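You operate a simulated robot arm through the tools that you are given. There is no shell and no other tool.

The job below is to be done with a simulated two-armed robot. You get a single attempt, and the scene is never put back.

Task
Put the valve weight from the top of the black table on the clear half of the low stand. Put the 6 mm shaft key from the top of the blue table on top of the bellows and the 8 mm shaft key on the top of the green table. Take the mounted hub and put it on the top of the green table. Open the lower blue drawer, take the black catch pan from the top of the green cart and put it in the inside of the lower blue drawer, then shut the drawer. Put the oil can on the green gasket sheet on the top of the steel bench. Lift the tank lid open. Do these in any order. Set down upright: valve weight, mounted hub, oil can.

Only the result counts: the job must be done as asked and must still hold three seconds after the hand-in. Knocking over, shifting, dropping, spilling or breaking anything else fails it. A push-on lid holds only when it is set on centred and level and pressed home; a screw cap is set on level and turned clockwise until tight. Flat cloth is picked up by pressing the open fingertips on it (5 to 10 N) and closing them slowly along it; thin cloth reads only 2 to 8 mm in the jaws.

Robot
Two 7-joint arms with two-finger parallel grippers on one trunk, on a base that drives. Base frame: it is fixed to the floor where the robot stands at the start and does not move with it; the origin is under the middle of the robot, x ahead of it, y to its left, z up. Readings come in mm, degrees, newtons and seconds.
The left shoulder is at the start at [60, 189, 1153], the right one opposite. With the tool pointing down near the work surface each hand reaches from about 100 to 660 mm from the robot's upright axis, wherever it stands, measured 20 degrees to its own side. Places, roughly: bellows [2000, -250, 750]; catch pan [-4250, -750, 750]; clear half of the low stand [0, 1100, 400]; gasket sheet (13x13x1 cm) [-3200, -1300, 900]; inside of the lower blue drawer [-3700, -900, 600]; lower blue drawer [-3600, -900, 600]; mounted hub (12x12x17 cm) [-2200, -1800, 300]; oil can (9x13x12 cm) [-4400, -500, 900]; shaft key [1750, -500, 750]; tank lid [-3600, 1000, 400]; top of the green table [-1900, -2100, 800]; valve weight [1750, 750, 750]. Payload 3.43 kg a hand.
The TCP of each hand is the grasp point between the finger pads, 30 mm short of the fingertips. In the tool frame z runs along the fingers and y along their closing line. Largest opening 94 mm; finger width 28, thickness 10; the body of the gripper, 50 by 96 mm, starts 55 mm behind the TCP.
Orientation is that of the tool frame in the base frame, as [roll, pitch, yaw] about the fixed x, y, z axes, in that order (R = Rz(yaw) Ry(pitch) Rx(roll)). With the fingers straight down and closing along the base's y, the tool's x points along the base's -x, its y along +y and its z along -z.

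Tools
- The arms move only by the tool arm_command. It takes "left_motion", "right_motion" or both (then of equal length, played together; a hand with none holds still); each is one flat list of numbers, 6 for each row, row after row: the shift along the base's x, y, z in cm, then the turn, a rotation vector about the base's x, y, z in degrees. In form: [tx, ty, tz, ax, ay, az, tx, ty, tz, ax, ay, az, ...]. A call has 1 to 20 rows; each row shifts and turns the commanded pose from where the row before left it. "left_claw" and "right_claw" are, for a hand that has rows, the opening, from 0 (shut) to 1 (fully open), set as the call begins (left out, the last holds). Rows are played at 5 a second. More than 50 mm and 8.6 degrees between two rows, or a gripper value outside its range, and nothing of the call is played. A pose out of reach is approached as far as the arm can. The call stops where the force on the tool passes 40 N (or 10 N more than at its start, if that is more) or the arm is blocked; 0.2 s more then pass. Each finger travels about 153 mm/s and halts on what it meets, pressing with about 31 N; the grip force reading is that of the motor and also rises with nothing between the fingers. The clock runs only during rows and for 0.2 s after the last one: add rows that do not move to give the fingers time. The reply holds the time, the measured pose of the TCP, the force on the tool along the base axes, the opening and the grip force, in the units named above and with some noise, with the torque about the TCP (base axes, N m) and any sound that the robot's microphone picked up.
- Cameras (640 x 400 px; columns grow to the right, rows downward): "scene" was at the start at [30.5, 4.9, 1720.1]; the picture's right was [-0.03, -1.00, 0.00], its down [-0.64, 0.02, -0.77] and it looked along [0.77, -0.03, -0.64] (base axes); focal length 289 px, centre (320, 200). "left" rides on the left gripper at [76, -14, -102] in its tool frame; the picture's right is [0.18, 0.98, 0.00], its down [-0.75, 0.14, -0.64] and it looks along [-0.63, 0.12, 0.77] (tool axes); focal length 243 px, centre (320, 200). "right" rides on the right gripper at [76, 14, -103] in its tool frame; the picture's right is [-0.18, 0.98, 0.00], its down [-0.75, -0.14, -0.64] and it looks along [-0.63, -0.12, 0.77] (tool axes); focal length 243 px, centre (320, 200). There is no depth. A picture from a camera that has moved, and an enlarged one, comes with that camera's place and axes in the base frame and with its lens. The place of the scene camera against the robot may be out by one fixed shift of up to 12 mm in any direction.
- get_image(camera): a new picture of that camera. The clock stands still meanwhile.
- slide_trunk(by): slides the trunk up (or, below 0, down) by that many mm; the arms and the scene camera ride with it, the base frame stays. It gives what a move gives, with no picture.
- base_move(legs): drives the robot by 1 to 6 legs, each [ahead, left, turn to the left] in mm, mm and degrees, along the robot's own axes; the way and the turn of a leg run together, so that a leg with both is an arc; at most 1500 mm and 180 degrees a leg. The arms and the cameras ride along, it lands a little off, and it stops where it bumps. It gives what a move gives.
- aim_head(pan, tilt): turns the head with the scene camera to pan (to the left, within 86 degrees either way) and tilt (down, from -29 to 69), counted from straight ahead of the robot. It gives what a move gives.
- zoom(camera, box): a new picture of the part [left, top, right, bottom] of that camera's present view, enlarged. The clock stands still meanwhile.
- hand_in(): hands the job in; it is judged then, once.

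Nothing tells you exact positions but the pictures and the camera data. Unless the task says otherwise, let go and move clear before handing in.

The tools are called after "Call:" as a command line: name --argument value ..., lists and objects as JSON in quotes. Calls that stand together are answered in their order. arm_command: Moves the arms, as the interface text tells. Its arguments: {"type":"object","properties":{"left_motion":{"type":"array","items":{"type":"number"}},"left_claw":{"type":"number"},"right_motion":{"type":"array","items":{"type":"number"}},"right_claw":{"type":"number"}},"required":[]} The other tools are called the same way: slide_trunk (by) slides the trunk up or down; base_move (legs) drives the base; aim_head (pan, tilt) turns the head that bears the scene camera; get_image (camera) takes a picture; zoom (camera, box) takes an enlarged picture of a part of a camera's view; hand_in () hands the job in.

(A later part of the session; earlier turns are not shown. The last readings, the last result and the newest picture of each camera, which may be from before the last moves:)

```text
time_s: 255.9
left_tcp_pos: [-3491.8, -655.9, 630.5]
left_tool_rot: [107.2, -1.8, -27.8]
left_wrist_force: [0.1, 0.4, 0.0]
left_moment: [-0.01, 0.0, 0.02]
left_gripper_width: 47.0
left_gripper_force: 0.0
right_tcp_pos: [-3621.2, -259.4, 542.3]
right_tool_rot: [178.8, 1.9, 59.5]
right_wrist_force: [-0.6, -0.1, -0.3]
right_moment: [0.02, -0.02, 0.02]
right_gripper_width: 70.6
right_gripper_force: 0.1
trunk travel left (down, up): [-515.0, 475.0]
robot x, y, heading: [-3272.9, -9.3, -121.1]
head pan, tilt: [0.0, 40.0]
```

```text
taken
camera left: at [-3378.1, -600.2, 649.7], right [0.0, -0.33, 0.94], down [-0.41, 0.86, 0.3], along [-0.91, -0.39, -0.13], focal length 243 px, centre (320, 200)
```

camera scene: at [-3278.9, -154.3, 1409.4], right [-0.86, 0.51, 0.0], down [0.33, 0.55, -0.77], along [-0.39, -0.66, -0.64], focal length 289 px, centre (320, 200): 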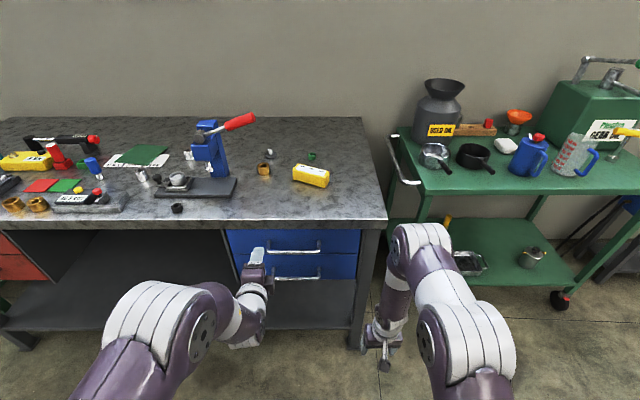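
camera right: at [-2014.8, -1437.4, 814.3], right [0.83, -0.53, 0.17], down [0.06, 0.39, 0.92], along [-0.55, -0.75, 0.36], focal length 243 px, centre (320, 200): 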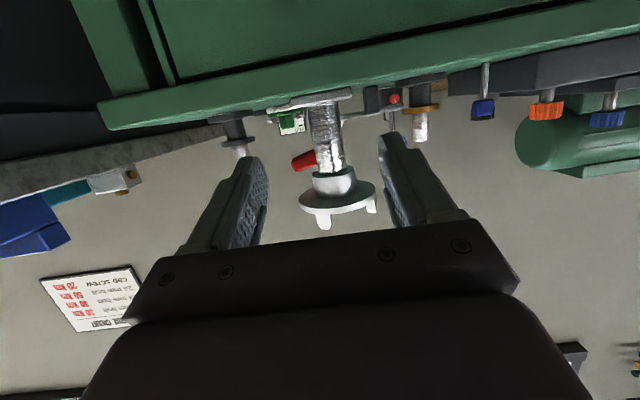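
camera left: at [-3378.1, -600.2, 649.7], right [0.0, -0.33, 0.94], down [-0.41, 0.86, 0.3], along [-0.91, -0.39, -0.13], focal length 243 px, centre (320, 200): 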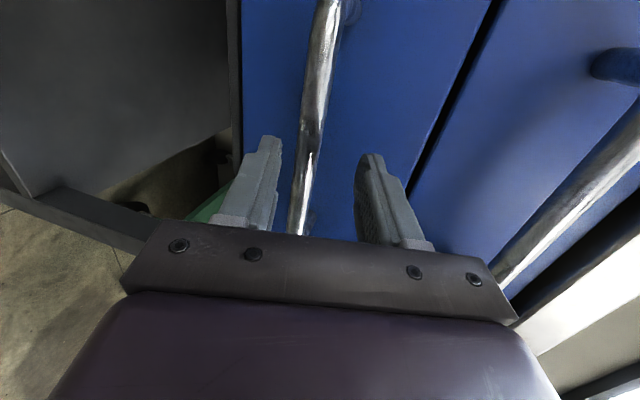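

Call:
arm_command --left_motion '[0, 0, -0.5, 0, 0, 0, 0, 0, 0, 0, 0, 0]'

Call:
arm_command --left_motion '[0, 0, 0, 0, 0, 0, 0, 0, 0, 0, 0, 0, 0, 0, 0, 0, 0, 0]' --left_claw 0

```text
time_s: 256.5
left_tcp_pos: [-3492.3, -654.3, 625.1]
left_tool_rot: [107.1, -1.9, -27.9]
left_wrist_force: [0.0, -0.7, 0.2]
left_moment: [0.04, 0.03, -0.01]
left_gripper_width: 47.0
left_gripper_force: 0.1
right_tcp_pos: [-3621.9, -259.1, 541.8]
right_tool_rot: [178.9, 1.8, 59.4]
right_wrist_force: [-0.2, -0.2, 0.9]
right_moment: [0.0, -0.01, 0.05]
right_gripper_width: 70.3
right_gripper_force: 0.2
trunk travel left (down, up): [-515.0, 475.0]
robot x, y, heading: [-3279.7, -6.9, -120.8]
head pan, tilt: [0.0, 40.0]
```

```text
time_s: 257.3
left_tcp_pos: [-3490.9, -654.7, 622.1]
left_tool_rot: [107.5, -1.8, -27.9]
left_wrist_force: [3.0, 10.3, -14.5]
left_moment: [0.96, 0.87, 0.54]
left_gripper_width: 13.9
left_gripper_force: 45.0
right_tcp_pos: [-3621.5, -259.5, 540.7]
right_tool_rot: [178.8, 1.9, 59.5]
right_wrist_force: [-0.6, -1.1, 0.0]
right_moment: [-0.03, 0.02, 0.0]
right_gripper_width: 70.6
right_gripper_force: 0.1
trunk travel left (down, up): [-515.0, 475.0]
robot x, y, heading: [-3275.3, -10.5, -121.1]
head pan, tilt: [0.0, 40.0]
```

Bar gripped (13.9 mm). Pull the drawer by backing the base, first 100 mm.

Call:
arm_command --left_motion '[0, 0, -0.3, 0, 0, 0, 0, 0, 0, 0, 0, 0]'

Call:
base_move --legs '[[-100, 0, 0]]'

Call:
get_image --camera "scene"

```text
time_s: 257.9
left_tcp_pos: [-3490.2, -654.9, 621.9]
left_tool_rot: [107.2, -1.8, -27.8]
left_wrist_force: [8.6, 20.7, -8.5]
left_moment: [0.84, 0.91, 0.42]
left_gripper_width: 13.6
left_gripper_force: 45.6
right_tcp_pos: [-3621.0, -257.5, 542.0]
right_tool_rot: [178.8, 1.9, 59.5]
right_wrist_force: [-0.2, 0.3, -0.5]
right_moment: [0.0, 0.02, 0.01]
right_gripper_width: 70.7
right_gripper_force: 0.0
trunk travel left (down, up): [-515.0, 475.0]
robot x, y, heading: [-3274.6, -9.1, -121.0]
head pan, tilt: [0.0, 40.0]
```

```text
time_s: 259.0
left_tcp_pos: [-3440.3, -571.1, 623.4]
left_tool_rot: [107.2, -1.7, -27.7]
left_wrist_force: [2.3, -0.8, -9.8]
left_moment: [0.66, 0.96, 0.59]
left_gripper_width: 13.6
left_gripper_force: 45.2
right_tcp_pos: [-3570.3, -173.3, 542.2]
right_tool_rot: [178.8, 1.8, 59.3]
right_wrist_force: [-0.1, 0.2, 0.2]
right_moment: [-0.03, -0.03, 0.02]
right_gripper_width: 70.3
right_gripper_force: 0.0
trunk travel left (down, up): [-515.0, 475.0]
robot x, y, heading: [-3223.9, 71.1, -121.1]
head pan, tilt: [0.0, 40.0]
```

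```text
taken
camera scene: at [-3232.2, 59.8, 1409.4], right [-0.86, 0.52, 0.0], down [0.33, 0.55, -0.77], along [-0.4, -0.66, -0.64], focal length 289 px, centre (320, 200)
```

scene: 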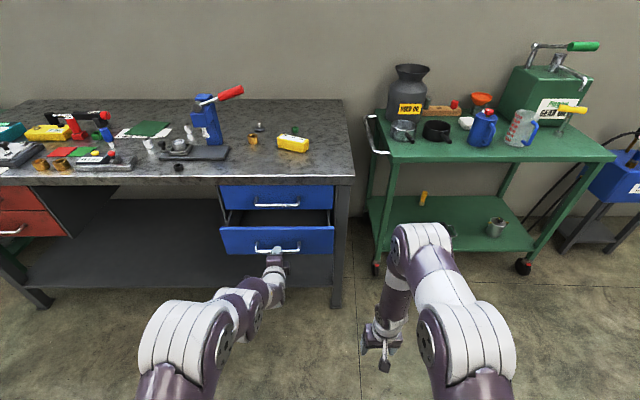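

The drawer is sliding out. Pull another 160 mm.

Call:
base_move --legs '[[-150, 0, 0]]'

Call:
get_image --camera "scene"

Call:
zoom --camera "scene" --box '[200, 160, 360, 300]'

```text
time_s: 260.4
left_tcp_pos: [-3364.3, -442.5, 621.7]
left_tool_rot: [107.2, -1.7, -28.0]
left_wrist_force: [0.4, -0.3, -6.4]
left_moment: [0.6, 1.01, 0.56]
left_gripper_width: 13.8
left_gripper_force: 45.4
right_tcp_pos: [-3494.6, -46.0, 541.3]
right_tool_rot: [178.8, 2.0, 59.5]
right_wrist_force: [0.1, 0.1, 0.1]
right_moment: [-0.01, 0.0, -0.02]
right_gripper_width: 70.6
right_gripper_force: 0.1
trunk travel left (down, up): [-515.0, 475.0]
robot x, y, heading: [-3148.0, 205.2, -121.5]
head pan, tilt: [0.0, 40.0]
```

```text
taken
camera scene: at [-3155.0, 188.5, 1409.3], right [-0.86, 0.52, 0.0], down [0.33, 0.55, -0.77], along [-0.4, -0.66, -0.64], focal length 289 px, centre (320, 200)
```

scene: 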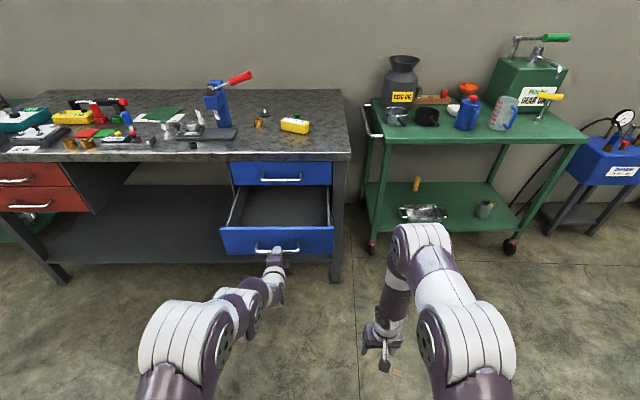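

```text
2.86 times, centred on (280, 230) of scene
camera zoom: at [-3155.0, 188.5, 1409.3], right [-0.86, 0.52, 0.0], down [0.33, 0.55, -0.77], along [-0.4, -0.66, -0.64], focal length 826 px, centre (434, 114)
```

zoom: 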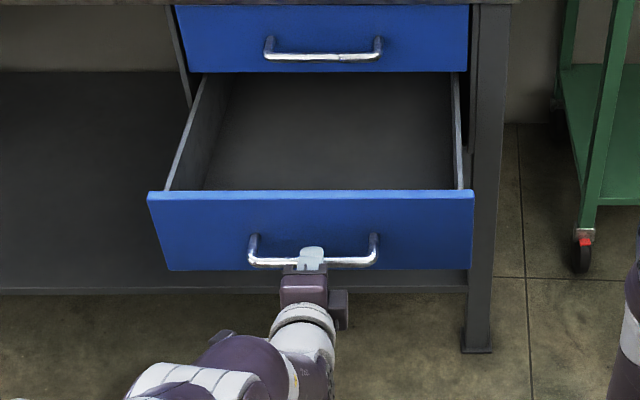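

The drawer is open 250 mm and empty. Release the handle and back away.

Call:
arm_command --left_motion '[0, 0, 0, 0, 0, 0, 0, 0, 0, 0, 0, 0, 0, 0, 0, 0, 0, 0]' --left_claw 0.5

Call:
base_move --legs '[[-100, 0, 0]]'

Call:
get_image --camera "scene"

```text
time_s: 261.2
left_tcp_pos: [-3364.8, -443.4, 621.5]
left_tool_rot: [107.3, -1.7, -27.8]
left_wrist_force: [-0.6, -0.7, 0.2]
left_moment: [-0.02, 0.03, 0.0]
left_gripper_width: 47.1
left_gripper_force: 0.0
right_tcp_pos: [-3492.9, -46.6, 542.6]
right_tool_rot: [178.8, 1.9, 59.4]
right_wrist_force: [0.1, 0.0, 0.0]
right_moment: [0.04, 0.0, 0.0]
right_gripper_width: 70.7
right_gripper_force: 0.1
trunk travel left (down, up): [-515.0, 475.0]
robot x, y, heading: [-3149.6, 200.4, -121.2]
head pan, tilt: [0.0, 40.0]
```

```text
time_s: 262.3
left_tcp_pos: [-3311.7, -354.9, 623.4]
left_tool_rot: [107.2, -1.7, -27.8]
left_wrist_force: [-0.9, -0.6, 1.1]
left_moment: [0.01, 0.0, -0.02]
left_gripper_width: 46.7
left_gripper_force: 0.0
right_tcp_pos: [-3440.2, 42.4, 544.0]
right_tool_rot: [178.8, 2.0, 59.2]
right_wrist_force: [-0.2, -0.8, 0.9]
right_moment: [-0.02, 0.01, -0.01]
right_gripper_width: 70.4
right_gripper_force: 0.0
trunk travel left (down, up): [-515.0, 475.0]
robot x, y, heading: [-3095.4, 290.7, -121.3]
head pan, tilt: [0.0, 40.0]
```

```text
taken
camera scene: at [-3102.0, 277.0, 1409.5], right [-0.86, 0.52, 0.0], down [0.33, 0.55, -0.77], along [-0.4, -0.66, -0.64], focal length 289 px, centre (320, 200)
```

scene: 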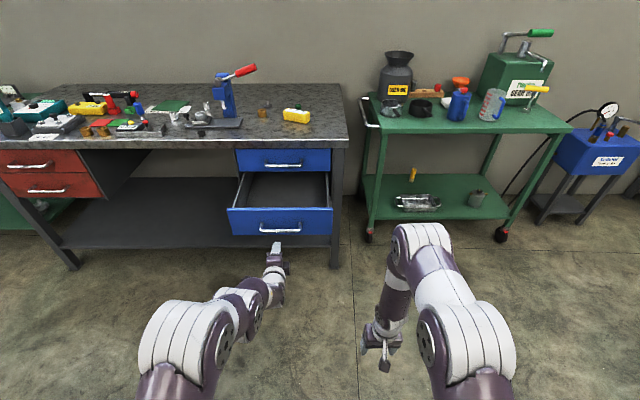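

Now raise the trunk and fold the left hand back to pointing down.

Call:
slide_trunk --by 400

Call:
arm_command --left_motion '[0.5, 0.86, 0, 3.57, 6.99, 2.37, 0.5, 0.86, 0, 3.57, 6.99, 2.37, 0.5, 0.86, 0, 3.57, 6.99, 2.37, 0.5, 0.86, 0, 3.57, 6.99, 2.37, 0.5, 0.86, 0, 3.57, 6.99, 2.37, 0.5, 0.86, 0, 3.57, 6.99, 2.37, 0.5, 0.86, 0, 3.57, 6.99, 2.37, 0.5, 0.86, 0, 3.57, 6.99, 2.37, 0, 0, 0, 3.57, 6.99, 2.37, 0, 0, 0, 3.57, 6.99, 2.37, 0, 0, 0, 3.57, 6.99, 2.37]'

Call:
arm_command --left_motion '[0, 0, 0, 6.84, -4.16, 0, 0, 0, 0, 6.84, -4.16, 0, 0.5, 0.86, 0, 6.84, -4.16, 0, 0.5, 0.86, 0, 6.84, -4.16, 0, 0.5, 0.86, 0, 6.84, -4.16, 0, 0.5, 0.86, 0, 6.84, -4.16, 0, 0.5, 0.86, 0, 6.84, -4.16, 0, 0.5, 0.86, 0, 6.84, -4.16, 0, 0.5, 0.86, 0, 6.84, -4.16, 0, 0, 0, 0, 0, 0, 0]'

Call:
get_image --camera "scene"

```text
time_s: 266.1
left_tcp_pos: [-3311.8, -355.7, 1022.3]
left_tool_rot: [107.2, -1.6, -27.9]
left_wrist_force: [-0.4, 0.1, 0.7]
left_moment: [0.02, 0.03, 0.0]
left_gripper_width: 47.0
left_gripper_force: 0.0
right_tcp_pos: [-3440.4, 41.7, 942.9]
right_tool_rot: [178.8, 1.9, 59.4]
right_wrist_force: [0.1, -0.6, 0.6]
right_moment: [-0.03, 0.04, 0.01]
right_gripper_width: 70.5
right_gripper_force: 0.0
trunk travel left (down, up): [-915.0, 75.0]
robot x, y, heading: [-3097.0, 286.4, -121.1]
head pan, tilt: [0.0, 40.0]
```

```text
time_s: 268.6
left_tcp_pos: [-3272.2, -286.3, 1021.5]
left_tool_rot: [175.1, 73.4, 57.4]
left_wrist_force: [0.3, -0.1, -0.3]
left_moment: [0.01, 0.0, -0.01]
left_gripper_width: 47.0
left_gripper_force: 0.0
right_tcp_pos: [-3441.7, 42.0, 941.6]
right_tool_rot: [178.7, 1.8, 59.2]
right_wrist_force: [0.1, -0.1, 0.9]
right_moment: [0.03, -0.02, 0.04]
right_gripper_width: 70.4
right_gripper_force: 0.1
trunk travel left (down, up): [-915.0, 75.0]
robot x, y, heading: [-3094.3, 286.5, -121.2]
head pan, tilt: [0.0, 40.0]
```

```text
time_s: 270.8
left_tcp_pos: [-3240.2, -245.6, 1024.3]
left_tool_rot: [173.9, 8.6, 58.4]
left_wrist_force: [0.3, 0.2, 0.3]
left_moment: [-0.02, -0.01, 0.0]
left_gripper_width: 47.2
left_gripper_force: 0.1
left hand out of reach, approached as far as the arm can: row 7, 8
right_tcp_pos: [-3440.9, 41.4, 942.3]
right_tool_rot: [178.8, 1.9, 59.3]
right_wrist_force: [-0.9, -0.7, 0.8]
right_moment: [0.0, 0.05, -0.02]
right_gripper_width: 70.4
right_gripper_force: 0.1
trunk travel left (down, up): [-915.0, 75.0]
robot x, y, heading: [-3089.9, 287.7, -121.2]
head pan, tilt: [0.0, 40.0]
```

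```text
taken
camera scene: at [-3103.0, 275.6, 1809.4], right [-0.86, 0.52, 0.0], down [0.33, 0.55, -0.77], along [-0.4, -0.66, -0.64], focal length 289 px, centre (320, 200)
```

scene: 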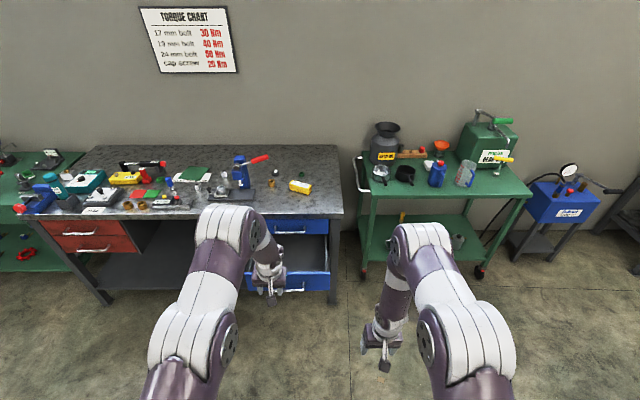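

The drawer is open. I retract the left hand further, then drive to the green cart for the pan and the oil can.

Call:
arm_command --left_motion '[2.08, 3.42, 2, 1.5, 2, 0, 2.08, 3.42, 2, 1.5, 2, 0, 2.08, 3.42, 2, 0, 0, 0, 0, 0, 0, 0, 0, 0]'

Call:
base_move --legs '[[494, -356, 0]]'

Call:
get_image --camera "scene"

```text
time_s: 271.8
left_tcp_pos: [-3179.1, -143.2, 1084.6]
left_tool_rot: [179.1, 8.0, 59.1]
left_wrist_force: [-0.6, 0.0, -0.6]
left_moment: [-0.01, 0.0, -0.03]
left_gripper_width: 46.9
left_gripper_force: 0.1
right_tcp_pos: [-3440.0, 41.2, 941.3]
right_tool_rot: [178.8, 1.9, 59.3]
right_wrist_force: [-0.4, 0.4, -0.8]
right_moment: [0.0, -0.01, 0.0]
right_gripper_width: 70.6
right_gripper_force: 0.0
trunk travel left (down, up): [-915.0, 75.0]
robot x, y, heading: [-3096.4, 291.6, -121.4]
head pan, tilt: [0.0, 40.0]
```

```text
time_s: 275.2
left_tcp_pos: [-3740.5, -380.0, 1085.2]
left_tool_rot: [179.0, 8.1, 58.3]
left_wrist_force: [1.2, -1.1, 0.6]
left_moment: [0.03, 0.0, -0.01]
left_gripper_width: 46.8
left_gripper_force: 0.1
right_tcp_pos: [-4000.9, -192.9, 941.8]
right_tool_rot: [178.7, 1.9, 58.8]
right_wrist_force: [0.0, -0.3, -0.5]
right_moment: [0.02, 0.01, 0.01]
right_gripper_width: 70.4
right_gripper_force: 0.1
trunk travel left (down, up): [-915.0, 75.0]
robot x, y, heading: [-3653.8, 50.2, -121.7]
head pan, tilt: [0.0, 40.0]
```

```text
taken
camera scene: at [-3659.4, 38.4, 1809.4], right [-0.85, 0.53, 0.0], down [0.34, 0.55, -0.77], along [-0.4, -0.65, -0.64], focal length 289 px, centre (320, 200)
```

scene: 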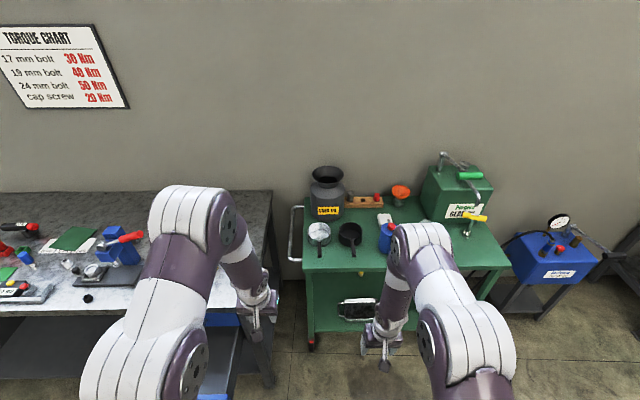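

Cart ahead; pan at ≈(-4257,-670). Move in front of it.

Call:
base_move --legs '[[435, 10, 0]]'

Call:
aim_head --pan -15 --tilt 50

Call:
get_image --camera "scene"

Call:
get_image --camera "right"

```text
time_s: 277.8
left_tcp_pos: [-3958.3, -748.3, 1085.6]
left_tool_rot: [179.2, 8.1, 58.2]
left_wrist_force: [-0.5, -0.2, 0.1]
left_moment: [0.01, 0.0, 0.01]
left_gripper_width: 47.1
left_gripper_force: 0.1
right_tcp_pos: [-4217.1, -559.7, 941.8]
right_tool_rot: [178.8, 1.9, 58.6]
right_wrist_force: [0.0, -0.3, 0.7]
right_moment: [-0.01, 0.03, -0.01]
right_gripper_width: 70.4
right_gripper_force: 0.0
trunk travel left (down, up): [-915.0, 75.0]
robot x, y, heading: [-3870.4, -319.3, -122.1]
head pan, tilt: [0.0, 40.0]
```

```text
time_s: 278.6
left_tcp_pos: [-3959.5, -750.1, 1085.6]
left_tool_rot: [179.0, 8.0, 58.3]
left_wrist_force: [0.2, -0.2, 0.9]
left_moment: [0.0, -0.02, 0.0]
left_gripper_width: 46.8
left_gripper_force: 0.0
right_tcp_pos: [-4219.0, -561.3, 941.9]
right_tool_rot: [178.8, 1.7, 58.7]
right_wrist_force: [0.1, -0.2, 0.3]
right_moment: [0.02, 0.0, -0.02]
right_gripper_width: 70.4
right_gripper_force: 0.0
trunk travel left (down, up): [-915.0, 75.0]
robot x, y, heading: [-3868.0, -318.8, -121.8]
head pan, tilt: [-15.0, 50.0]
```

```text
taken
camera scene: at [-3889.4, -311.7, 1795.3], right [-0.68, 0.73, 0.0], down [0.56, 0.52, -0.64], along [-0.47, -0.44, -0.77], focal length 289 px, centre (320, 200)
```

scene: 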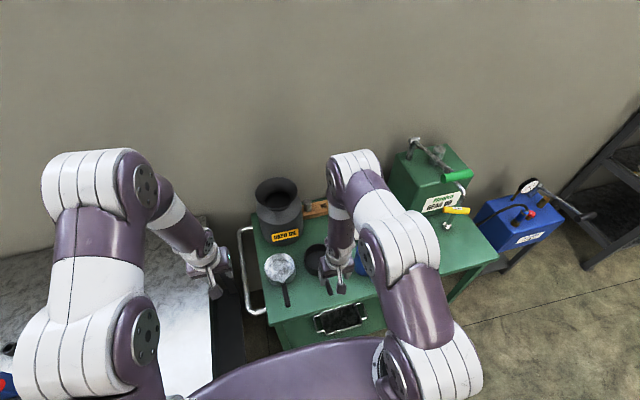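

```text
taken
camera right: at [-4166.6, -497.9, 1042.7], right [0.74, -0.67, 0.03], down [-0.51, -0.55, 0.66], along [-0.43, -0.51, -0.75], focal length 243 px, centre (320, 200)
```

right: 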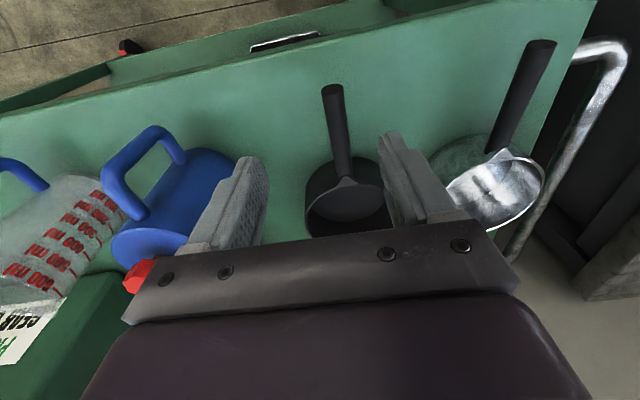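

The black pan's handle points toward me. I'll grip the handle near its root from above.

Call:
arm_command --right_motion '[-0.4, -2, -3, 0, 0, 0, -0.3, -1.9, -3, 0, 0, 0, 0, 0, 0, 0, 0, 0]' --right_claw 0.5

Call:
get_image --camera "right"

```text
time_s: 279.4
left_tcp_pos: [-3958.0, -747.6, 1086.0]
left_tool_rot: [179.1, 8.0, 58.3]
left_wrist_force: [0.4, -0.8, 0.2]
left_moment: [0.02, 0.0, 0.02]
left_gripper_width: 47.1
left_gripper_force: 0.0
right_tcp_pos: [-4224.0, -595.3, 886.5]
right_tool_rot: [178.7, 1.9, 58.6]
right_wrist_force: [-0.3, 1.0, -0.1]
right_moment: [-0.03, 0.02, 0.03]
right_gripper_width: 47.0
right_gripper_force: 0.1
right hand out of reach, approached as far as the arm can: row 2
trunk travel left (down, up): [-915.0, 75.0]
robot x, y, heading: [-3870.5, -316.2, -121.8]
head pan, tilt: [-15.0, 50.0]
```

```text
taken
camera right: at [-4172.1, -533.4, 987.1], right [0.74, -0.67, 0.03], down [-0.51, -0.54, 0.66], along [-0.43, -0.51, -0.75], focal length 243 px, centre (320, 200)
```

right: 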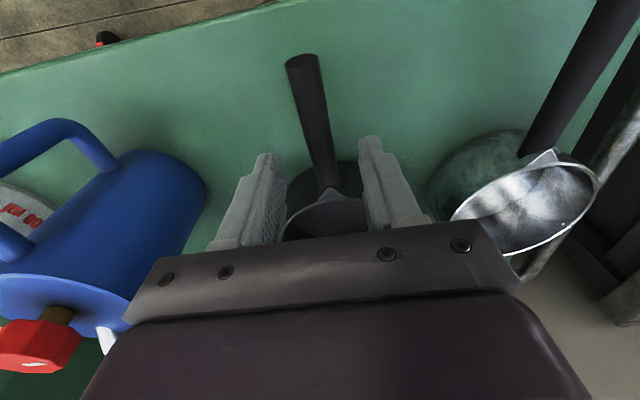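

The handle is centred between the fingers. I lower the trunk 34 mm to bring the fingers around it.

Call:
slide_trunk --by -34

Call:
get_image --camera "right"

```text
time_s: 280.1
left_tcp_pos: [-3958.9, -748.6, 1050.7]
left_tool_rot: [179.1, 8.1, 58.3]
left_wrist_force: [-0.3, -0.3, 0.0]
left_moment: [0.01, 0.0, -0.03]
left_gripper_width: 47.0
left_gripper_force: 0.1
right_tcp_pos: [-4224.7, -597.8, 851.3]
right_tool_rot: [178.7, 1.9, 58.6]
right_wrist_force: [0.3, 0.1, -0.2]
right_moment: [0.0, -0.02, -0.01]
right_gripper_width: 46.8
right_gripper_force: 0.0
trunk travel left (down, up): [-881.0, 109.0]
robot x, y, heading: [-3867.9, -316.3, -121.8]
head pan, tilt: [-15.0, 50.0]
```

```text
taken
camera right: at [-4172.7, -534.5, 952.9], right [0.74, -0.67, 0.03], down [-0.51, -0.54, 0.66], along [-0.43, -0.51, -0.75], focal length 243 px, centre (320, 200)
```

right: 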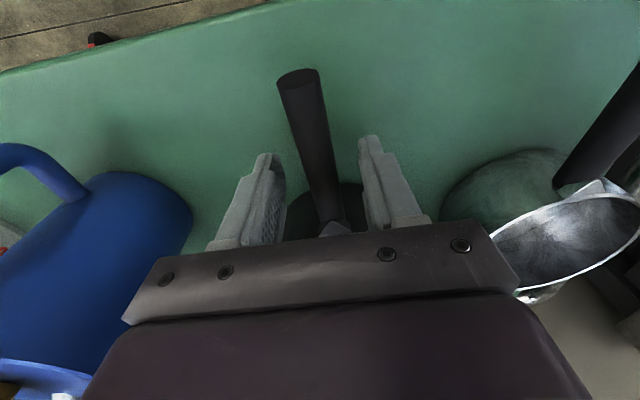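

Close on the handle.

Call:
arm_command --right_motion '[0, 0, 0, 0, 0, 0, 0, 0, 0, 0, 0, 0, 0, 0, 0, 0, 0, 0]' --right_claw 0

Call:
get_image --camera "right"

```text
time_s: 280.9
left_tcp_pos: [-3959.5, -748.2, 1051.4]
left_tool_rot: [179.1, 7.9, 58.3]
left_wrist_force: [-0.8, 1.0, 0.4]
left_moment: [-0.03, 0.02, -0.02]
left_gripper_width: 46.8
left_gripper_force: 0.1
right_tcp_pos: [-4225.0, -597.4, 852.1]
right_tool_rot: [178.7, 1.9, 58.6]
right_wrist_force: [0.2, -0.1, 0.1]
right_moment: [0.04, 0.02, -0.02]
right_gripper_width: 19.5
right_gripper_force: 31.5
trunk travel left (down, up): [-881.0, 109.0]
robot x, y, heading: [-3870.4, -314.4, -121.8]
head pan, tilt: [-15.0, 50.0]
```

```text
taken
camera right: at [-4172.7, -534.4, 952.9], right [0.74, -0.67, 0.03], down [-0.51, -0.54, 0.66], along [-0.43, -0.51, -0.75], focal length 243 px, centre (320, 200)
```

right: 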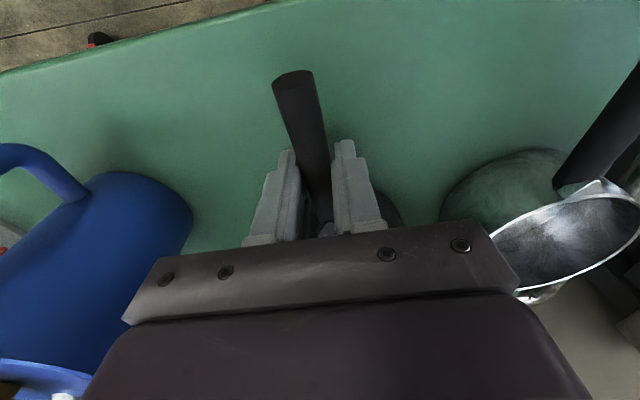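

Handle gripped (19.5 mm). Lift.

Call:
arm_command --right_motion '[0, 0, 1.5, 0, 0, 0, 0, 0, 3, 0, 0, 0, 0, 0, 4, 0, 0, 0, 0, 0, 0, 0, 0, 0]'

Call:
get_image --camera "right"

Call:
get_image --camera "scene"

```text
time_s: 281.9
left_tcp_pos: [-3958.8, -748.3, 1051.1]
left_tool_rot: [179.0, 8.0, 58.4]
left_wrist_force: [-0.3, 0.0, 0.3]
left_moment: [-0.03, -0.03, 0.02]
left_gripper_width: 47.1
left_gripper_force: 0.0
right_tcp_pos: [-4224.6, -597.6, 935.1]
right_tool_rot: [178.7, 2.0, 58.5]
right_wrist_force: [0.6, 0.3, -1.1]
right_moment: [0.07, -0.03, -0.02]
right_gripper_width: 19.5
right_gripper_force: 30.8
right hand out of reach, approached as far as the arm can: row 2
trunk travel left (down, up): [-881.0, 109.0]
robot x, y, heading: [-3869.0, -318.6, -121.8]
head pan, tilt: [-15.0, 50.0]
```

```text
taken
camera right: at [-4172.8, -534.4, 1035.3], right [0.74, -0.67, 0.03], down [-0.51, -0.54, 0.66], along [-0.43, -0.51, -0.75], focal length 243 px, centre (320, 200)
```

right: 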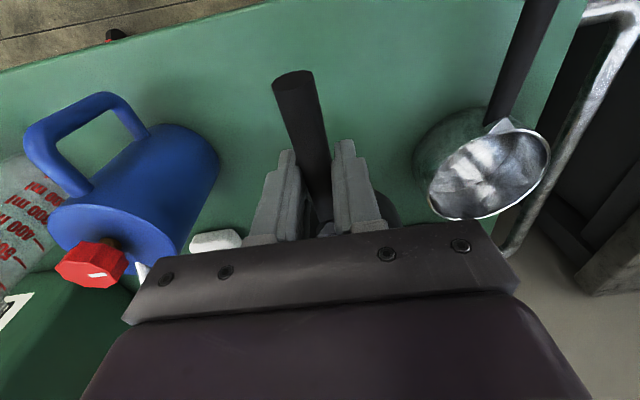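

```text
taken
camera scene: at [-3889.5, -311.3, 1761.2], right [-0.68, 0.73, 0.0], down [0.56, 0.52, -0.64], along [-0.47, -0.44, -0.77], focal length 289 px, centre (320, 200)
```

scene: 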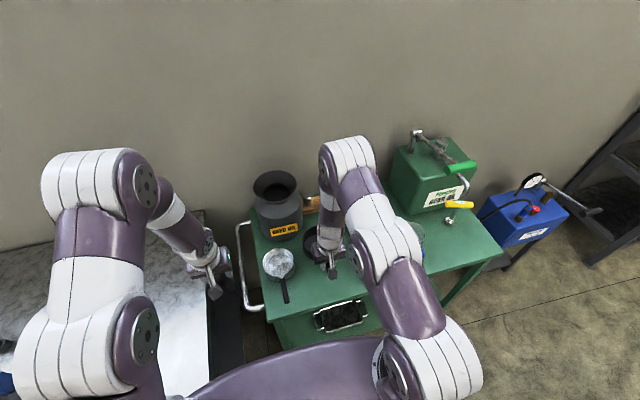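

The pan is held level and light. Now carry it back around to the open drawer: back up, sidestep, and line up in front of the drawer.

Call:
base_move --legs '[[-430, 0, 0], [-173, 178, 0], [0, 0, 1.1]]'

Call:
aim_head --pan 0 --tilt 45

Call:
get_image --camera "scene"

```text
time_s: 286.3
left_tcp_pos: [-3481.6, -328.6, 1050.2]
left_tool_rot: [179.0, 8.1, 60.2]
left_wrist_force: [-0.3, 0.0, -0.5]
left_moment: [0.01, 0.0, -0.03]
left_gripper_width: 46.7
left_gripper_force: 0.2
right_tcp_pos: [-3752.4, -185.8, 934.1]
right_tool_rot: [178.7, 1.8, 60.3]
right_wrist_force: [-0.3, -0.2, -0.9]
right_moment: [0.05, -0.08, -0.02]
right_gripper_width: 19.0
right_gripper_force: 30.8
trunk travel left (down, up): [-881.0, 109.0]
robot x, y, heading: [-3405.6, 107.8, -120.2]
head pan, tilt: [-15.0, 50.0]
```

```text
time_s: 287.1
left_tcp_pos: [-3481.4, -329.3, 1051.2]
left_tool_rot: [179.1, 8.0, 60.0]
left_wrist_force: [-0.6, 0.5, -0.4]
left_moment: [-0.02, -0.01, -0.02]
left_gripper_width: 46.9
left_gripper_force: 0.0
right_tcp_pos: [-3751.4, -186.0, 933.4]
right_tool_rot: [178.7, 1.8, 60.4]
right_wrist_force: [0.5, 0.4, -1.8]
right_moment: [0.07, -0.05, -0.02]
right_gripper_width: 19.1
right_gripper_force: 30.5
trunk travel left (down, up): [-881.0, 109.0]
robot x, y, heading: [-3405.0, 105.9, -120.1]
head pan, tilt: [0.0, 45.0]
```

```text
taken
camera scene: at [-3411.6, 94.3, 1768.1], right [-0.86, 0.5, 0.0], down [0.36, 0.61, -0.71], along [-0.35, -0.61, -0.71], focal length 289 px, centre (320, 200)
```

scene: 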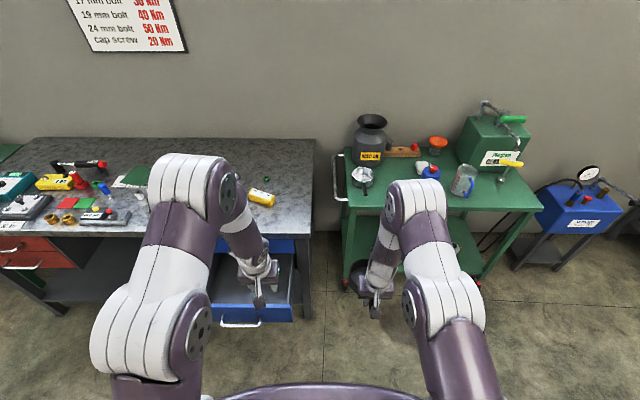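

Line up in front of the drawer; also raise the left hand out of the way.

Call:
arm_command --left_motion '[2.2, -1.2, 3.5, 0, 0, 0, 2.2, -1.2, 3.5, 0, 0, 0, 2.2, -1.2, 3, 0, 0, 0, 0, 0, 0, 0, 0, 0]'

Call:
base_move --legs '[[0, 370, 0], [165, 0, 0]]'

Call:
get_image --camera "scene"

Call:
get_image --camera "right"

```text
time_s: 288.1
left_tcp_pos: [-3418.6, -365.6, 1150.0]
left_tool_rot: [179.1, 8.0, 60.1]
left_wrist_force: [-0.2, 0.0, -0.6]
left_moment: [-0.02, 0.02, -0.01]
left_gripper_width: 47.0
left_gripper_force: 0.1
right_tcp_pos: [-3752.5, -187.2, 933.1]
right_tool_rot: [178.7, 1.9, 60.4]
right_wrist_force: [0.5, 0.5, -1.2]
right_moment: [0.05, -0.05, -0.02]
right_gripper_width: 18.7
right_gripper_force: 30.8
trunk travel left (down, up): [-881.0, 109.0]
robot x, y, heading: [-3403.3, 106.4, -119.9]
head pan, tilt: [0.0, 45.0]
```

```text
time_s: 291.5
left_tcp_pos: [-3181.3, -691.3, 1151.7]
left_tool_rot: [179.0, 8.1, 60.3]
left_wrist_force: [0.4, 1.1, -0.2]
left_moment: [0.0, 0.0, 0.0]
left_gripper_width: 47.0
left_gripper_force: 0.0
right_tcp_pos: [-3514.9, -514.4, 935.3]
right_tool_rot: [178.7, 2.1, 60.6]
right_wrist_force: [0.1, 0.7, -0.8]
right_moment: [0.06, -0.04, 0.0]
right_gripper_width: 18.0
right_gripper_force: 30.9
trunk travel left (down, up): [-881.0, 109.0]
robot x, y, heading: [-3170.8, -221.2, -120.1]
head pan, tilt: [0.0, 45.0]
```

```text
taken
camera scene: at [-3175.1, -231.5, 1768.2], right [-0.87, 0.5, 0.0], down [0.35, 0.61, -0.71], along [-0.35, -0.61, -0.71], focal length 289 px, centre (320, 200)
```

scene: 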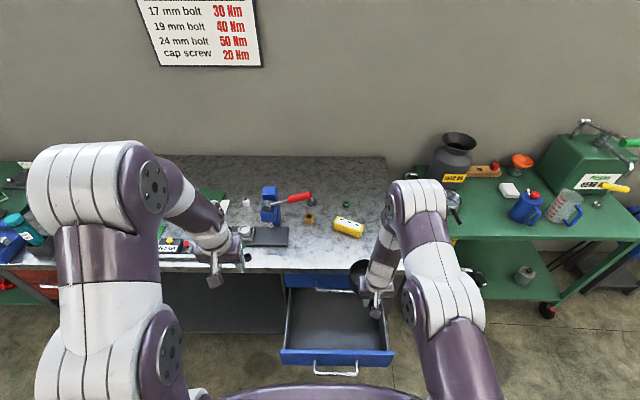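

```text
taken
camera right: at [-3465.5, -449.5, 1035.8], right [0.77, -0.64, 0.03], down [-0.49, -0.56, 0.66], along [-0.41, -0.52, -0.75], focal length 243 px, centre (320, 200)
```

right: 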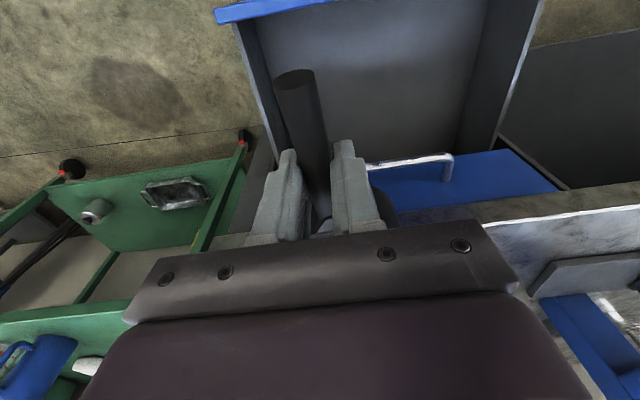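

The drawer interior is visible; move the pan ~7 cm left and ~9 cm in, then lower with the trunk.

Call:
arm_command --right_motion '[2.2, -2.92, 0, 0, 0, 0, 2.2, -2.92, 0, 0, 0, 0, 2.2, -2.92, 0, 0, 0, 0, 0, 0, 0, 0, 0, 0]'

Call:
get_image --camera "right"

Call:
get_image --camera "scene"

```text
time_s: 292.5
left_tcp_pos: [-3181.4, -692.1, 1150.8]
left_tool_rot: [179.1, 8.0, 60.3]
left_wrist_force: [-0.1, -0.5, 0.3]
left_moment: [-0.05, 0.01, 0.0]
left_gripper_width: 47.2
left_gripper_force: 0.0
right_tcp_pos: [-3490.1, -547.9, 925.7]
right_tool_rot: [178.1, 1.9, 61.4]
right_wrist_force: [0.2, 0.9, -1.4]
right_moment: [0.09, -0.04, -0.02]
right_gripper_width: 18.0
right_gripper_force: 30.6
right hand out of reach, approached as far as the arm can: row 1, 2, 3
trunk travel left (down, up): [-881.0, 109.0]
robot x, y, heading: [-3170.7, -226.5, -120.1]
head pan, tilt: [0.0, 45.0]
```

```text
taken
camera right: at [-3443.1, -481.4, 1026.4], right [0.78, -0.63, 0.04], down [-0.49, -0.57, 0.66], along [-0.4, -0.53, -0.75], focal length 243 px, centre (320, 200)
```

right: 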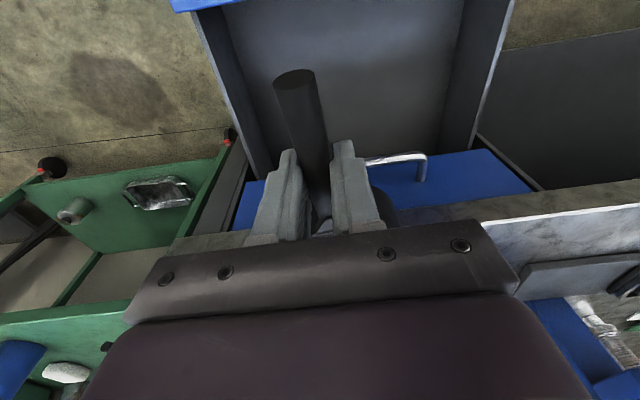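

```text
taken
camera scene: at [-3175.1, -234.4, 1768.2], right [-0.87, 0.5, 0.0], down [0.35, 0.61, -0.71], along [-0.35, -0.61, -0.71], focal length 289 px, centre (320, 200)
```

scene: 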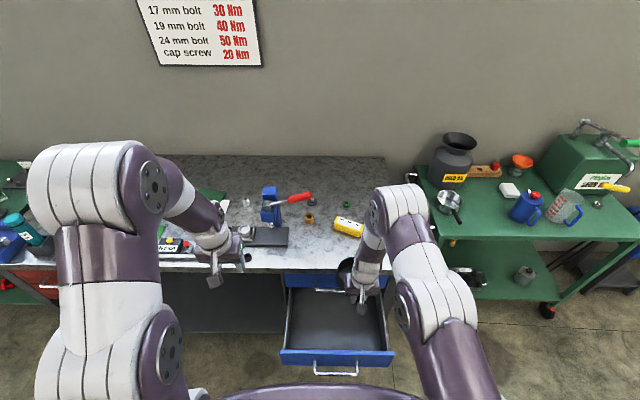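

The arm is at its inward limit but laterally fine for the drawer. I back the base 28 mm so the pan clears the bench edge, then lower.

Call:
base_move --legs '[[-28, 0, 0]]'

Call:
slide_trunk --by -150

Call:
get_image --camera "right"

Call:
get_image --camera "scene"

```text
time_s: 293.3
left_tcp_pos: [-3169.7, -674.0, 1148.6]
left_tool_rot: [179.1, 7.8, 60.2]
left_wrist_force: [-0.4, -1.3, -1.0]
left_moment: [0.05, -0.03, -0.02]
left_gripper_width: 46.9
left_gripper_force: 0.1
right_tcp_pos: [-3480.2, -527.1, 921.8]
right_tool_rot: [178.0, 1.6, 61.4]
right_wrist_force: [-0.3, 0.0, -0.8]
right_moment: [0.09, -0.02, 0.01]
right_gripper_width: 18.0
right_gripper_force: 31.2
trunk travel left (down, up): [-881.0, 109.0]
robot x, y, heading: [-3153.0, -199.4, -120.0]
head pan, tilt: [0.0, 45.0]
```

```text
time_s: 295.1
left_tcp_pos: [-3167.1, -669.6, 1000.0]
left_tool_rot: [179.2, 8.0, 60.3]
left_wrist_force: [1.5, -0.1, -0.3]
left_moment: [0.0, 0.0, 0.02]
left_gripper_width: 47.0
left_gripper_force: 0.0
right_tcp_pos: [-3478.9, -523.3, 775.5]
right_tool_rot: [178.1, 1.9, 61.3]
right_wrist_force: [1.8, 1.4, 2.0]
right_moment: [-0.26, 0.15, 0.11]
right_gripper_width: 16.5
right_gripper_force: 31.3
trunk travel left (down, up): [-731.0, 259.0]
robot x, y, heading: [-3156.2, -200.9, -119.9]
head pan, tilt: [0.0, 45.0]
```

```text
taken
camera right: at [-3429.5, -456.5, 876.1], right [0.77, -0.63, 0.04], down [-0.49, -0.56, 0.66], along [-0.4, -0.53, -0.75], focal length 243 px, centre (320, 200)
```

right: 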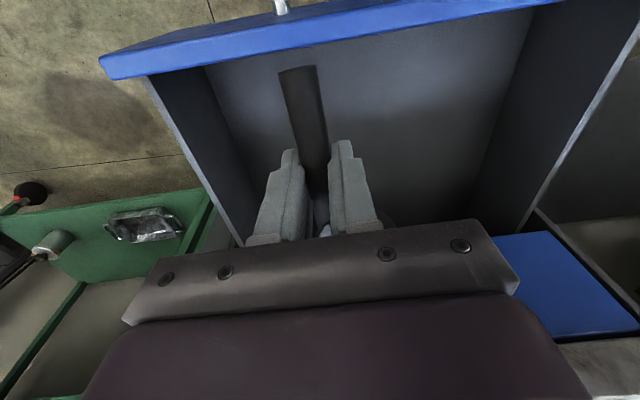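

```text
taken
camera scene: at [-3161.8, -209.5, 1618.1], right [-0.87, 0.5, 0.0], down [0.35, 0.61, -0.71], along [-0.35, -0.61, -0.71], focal length 289 px, centre (320, 200)
```

scene: 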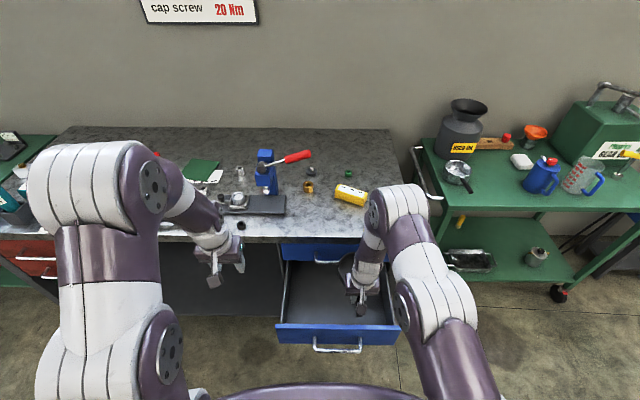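

The pan brushed the upper drawer's handle. I raise 60 mm and yaw the hand 60° so the pan's handle lies sideways, which fits the drawer opening better.

Call:
slide_trunk --by 60

Call:
arm_command --right_motion '[0, 0, 0, 0, 0, 7.5, 0, 0, 0, 0, 0, 7.5, 0, 0, 0, 0, 0, 7.5, 0, 0, 0, 0, 0, 7.5, 0, 0, 0, 0, 0, 7.5, 0, 0, 0, 0, 0, 7.5, 0, 0, 0, 0, 0, 7.5, 0, 0, 0, 0, 0, 7.5, 0, 0, 0, 0, 0, 0]'

Call:
get_image --camera "right"

Call:
zoom --camera "scene" --box '[240, 170, 440, 370]'

```text
time_s: 296.1
left_tcp_pos: [-3166.4, -669.5, 1059.1]
left_tool_rot: [179.0, 8.0, 60.3]
left_wrist_force: [0.6, -0.5, -0.1]
left_moment: [-0.01, 0.03, 0.02]
left_gripper_width: 47.1
left_gripper_force: 0.1
right_tcp_pos: [-3478.2, -522.9, 834.4]
right_tool_rot: [178.1, 1.9, 61.4]
right_wrist_force: [0.2, 0.0, -0.9]
right_moment: [0.06, -0.03, 0.01]
right_gripper_width: 16.2
right_gripper_force: 31.1
trunk travel left (down, up): [-791.0, 199.0]
robot x, y, heading: [-3157.6, -202.3, -119.8]
head pan, tilt: [0.0, 45.0]
```

```text
time_s: 298.1
left_tcp_pos: [-3167.6, -669.4, 1058.9]
left_tool_rot: [179.1, 8.0, 60.3]
left_wrist_force: [-0.4, -0.4, -0.4]
left_moment: [-0.01, -0.01, 0.0]
left_gripper_width: 46.8
left_gripper_force: 0.0
right_tcp_pos: [-3478.2, -522.3, 834.9]
right_tool_rot: [178.0, 2.0, 121.5]
right_wrist_force: [0.3, 0.2, -1.3]
right_moment: [0.04, 0.05, 0.01]
right_gripper_width: 16.2
right_gripper_force: 30.6
trunk travel left (down, up): [-791.0, 199.0]
robot x, y, heading: [-3157.3, -198.9, -119.9]
head pan, tilt: [0.0, 45.0]
```

```text
taken
camera right: at [-3510.1, -447.9, 936.3], right [0.93, 0.36, 0.04], down [0.24, -0.71, 0.66], along [0.26, -0.61, -0.75], focal length 243 px, centre (320, 200)
```

right: 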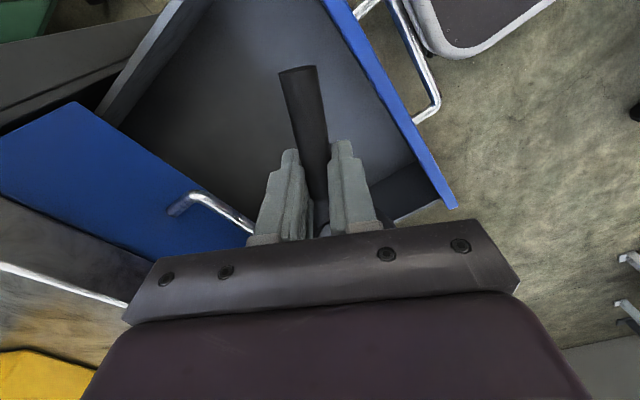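

```text
2.00 times, centred on (340, 270) of scene
camera zoom: at [-3162.1, -210.0, 1678.1], right [-0.87, 0.5, 0.0], down [0.35, 0.61, -0.71], along [-0.35, -0.61, -0.71], focal length 578 px, centre (280, 60)
```

zoom: 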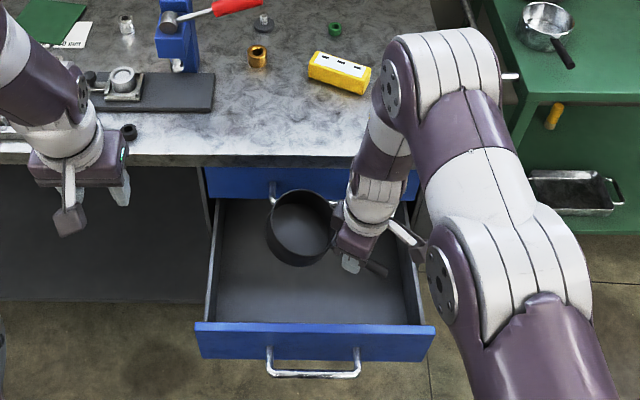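

The pan is now nicely over the drawer. Lower with the trunk.

Call:
slide_trunk --by -140

Call:
zoom --camera "scene" --box '[240, 170, 440, 370]'

Call:
get_image --camera "right"

```text
time_s: 299.7
left_tcp_pos: [-3166.7, -668.9, 919.8]
left_tool_rot: [179.1, 8.0, 60.3]
left_wrist_force: [0.3, 1.1, 0.2]
left_moment: [-0.04, -0.04, -0.01]
left_gripper_width: 47.2
left_gripper_force: 0.1
right_tcp_pos: [-3478.4, -522.7, 695.2]
right_tool_rot: [178.0, 2.0, 121.3]
right_wrist_force: [-0.4, -0.9, -1.0]
right_moment: [0.06, 0.04, -0.03]
right_gripper_width: 16.0
right_gripper_force: 31.3
trunk travel left (down, up): [-651.0, 339.0]
robot x, y, heading: [-3158.7, -199.6, -119.6]
head pan, tilt: [0.0, 45.0]
```

```text
2.00 times, centred on (340, 270) of scene
camera zoom: at [-3162.1, -209.9, 1538.2], right [-0.87, 0.5, 0.0], down [0.35, 0.61, -0.71], along [-0.35, -0.61, -0.71], focal length 578 px, centre (280, 60)
```

zoom: 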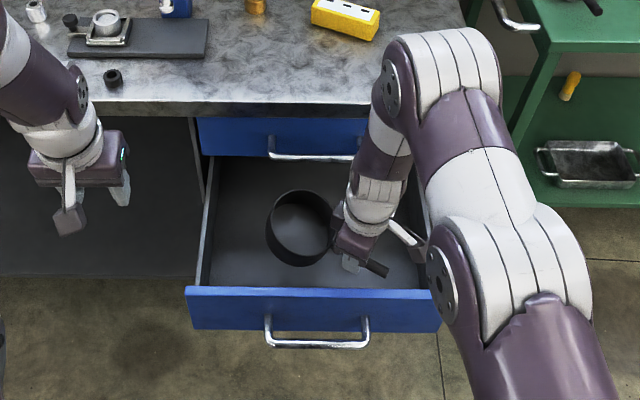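

```text
taken
camera right: at [-3509.9, -447.9, 796.4], right [0.93, 0.36, 0.04], down [0.24, -0.71, 0.66], along [0.26, -0.61, -0.75], focal length 243 px, centre (320, 200)
```

right: 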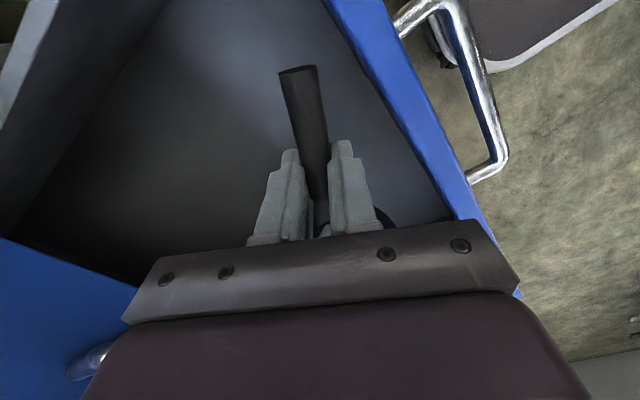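

Descending well inside. Lower 35 mm more, then small steps.

Call:
slide_trunk --by -35

Call:
zoom --camera "scene" --box '[240, 170, 440, 370]'

```text
time_s: 300.5
left_tcp_pos: [-3168.8, -668.3, 884.6]
left_tool_rot: [179.1, 8.0, 60.3]
left_wrist_force: [0.2, 0.1, 0.0]
left_moment: [0.02, -0.04, -0.05]
left_gripper_width: 46.8
left_gripper_force: 0.0
right_tcp_pos: [-3478.0, -522.7, 661.7]
right_tool_rot: [178.1, 1.9, 121.4]
right_wrist_force: [0.4, -0.9, -0.5]
right_moment: [0.08, 0.05, 0.02]
right_gripper_width: 15.9
right_gripper_force: 31.0
trunk travel left (down, up): [-616.0, 374.0]
robot x, y, heading: [-3155.2, -200.7, -119.8]
head pan, tilt: [0.0, 45.0]
```

```text
2.00 times, centred on (340, 270) of scene
camera zoom: at [-3162.0, -209.8, 1503.1], right [-0.87, 0.5, 0.0], down [0.35, 0.61, -0.71], along [-0.35, -0.61, -0.71], focal length 578 px, centre (280, 60)
```

zoom: 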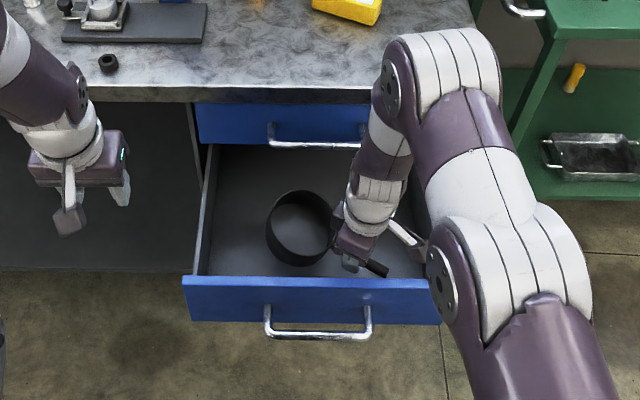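

Call:
arm_command --right_motion '[0, 0, -0.5, 0, 0, 0, 0, 0, -0.5, 0, 0, 0, 0, 0, 0, 0, 0, 0]'

Call:
arm_command --right_motion '[0, 0, -0.3, 0, 0, 0, 0, 0, -0.3, 0, 0, 0, 0, 0, 0, 0, 0, 0]'

```text
time_s: 301.3
left_tcp_pos: [-3167.7, -669.3, 884.5]
left_tool_rot: [179.1, 8.0, 60.3]
left_wrist_force: [-0.3, -0.9, -0.1]
left_moment: [0.01, 0.0, -0.01]
left_gripper_width: 46.9
left_gripper_force: 0.0
right_tcp_pos: [-3477.8, -523.1, 650.7]
right_tool_rot: [178.1, 1.9, 121.4]
right_wrist_force: [-0.1, -0.3, -1.4]
right_moment: [0.07, 0.08, 0.04]
right_gripper_width: 16.1
right_gripper_force: 30.8
trunk travel left (down, up): [-616.0, 374.0]
robot x, y, heading: [-3155.0, -198.3, -119.9]
head pan, tilt: [0.0, 45.0]
```

```text
time_s: 302.1
left_tcp_pos: [-3167.5, -669.7, 884.5]
left_tool_rot: [179.0, 8.0, 60.3]
left_wrist_force: [0.3, -0.6, 0.2]
left_moment: [0.0, 0.01, -0.01]
left_gripper_width: 46.8
left_gripper_force: 0.1
right_tcp_pos: [-3478.8, -522.9, 644.5]
right_tool_rot: [178.1, 2.1, 121.4]
right_wrist_force: [0.4, -0.4, -1.6]
right_moment: [0.07, 0.06, 0.04]
right_gripper_width: 16.0
right_gripper_force: 31.3
trunk travel left (down, up): [-616.0, 374.0]
robot x, y, heading: [-3156.9, -194.9, -120.0]
head pan, tilt: [0.0, 45.0]
```

Call:
arm_command --right_motion '[0, 0, -0.3, 0, 0, 0, 0, 0, -0.3, 0, 0, 0, 0, 0, 0, 0, 0, 0]'

Call:
arm_command --right_motion '[0, 0, -0.3, 0, 0, 0, 0, 0, -0.3, 0, 0, 0, 0, 0, 0, 0, 0, 0]'

Call:
get_image --camera "right"

```text
time_s: 302.9
left_tcp_pos: [-3167.7, -669.9, 884.2]
left_tool_rot: [179.1, 8.1, 60.3]
left_wrist_force: [0.5, -0.6, 0.7]
left_moment: [0.0, -0.01, 0.0]
left_gripper_width: 47.0
left_gripper_force: 0.0
right_tcp_pos: [-3477.9, -521.9, 639.2]
right_tool_rot: [178.1, 2.0, 121.4]
right_wrist_force: [-0.3, 0.4, 0.2]
right_moment: [0.05, 0.04, 0.01]
right_gripper_width: 16.1
right_gripper_force: 31.0
trunk travel left (down, up): [-616.0, 374.0]
robot x, y, heading: [-3160.6, -199.2, -120.2]
head pan, tilt: [0.0, 45.0]
```

```text
time_s: 303.7
left_tcp_pos: [-3167.1, -670.3, 886.1]
left_tool_rot: [179.1, 8.0, 60.3]
left_wrist_force: [0.0, -0.4, 0.4]
left_moment: [-0.04, -0.02, 0.0]
left_gripper_width: 47.0
left_gripper_force: 0.1
right_tcp_pos: [-3477.5, -523.0, 633.6]
right_tool_rot: [178.1, 2.0, 121.5]
right_wrist_force: [-0.7, 0.5, -0.7]
right_moment: [0.05, 0.04, -0.03]
right_gripper_width: 16.1
right_gripper_force: 30.9
trunk travel left (down, up): [-616.0, 374.0]
robot x, y, heading: [-3156.7, -199.0, -119.6]
head pan, tilt: [0.0, 45.0]
```

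```text
taken
camera right: at [-3510.1, -447.6, 733.9], right [0.93, 0.36, 0.04], down [0.24, -0.71, 0.66], along [0.26, -0.61, -0.75], focal length 243 px, centre (320, 200)
```

right: 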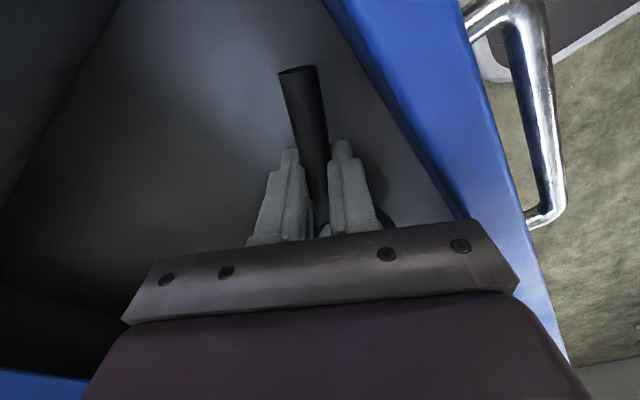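

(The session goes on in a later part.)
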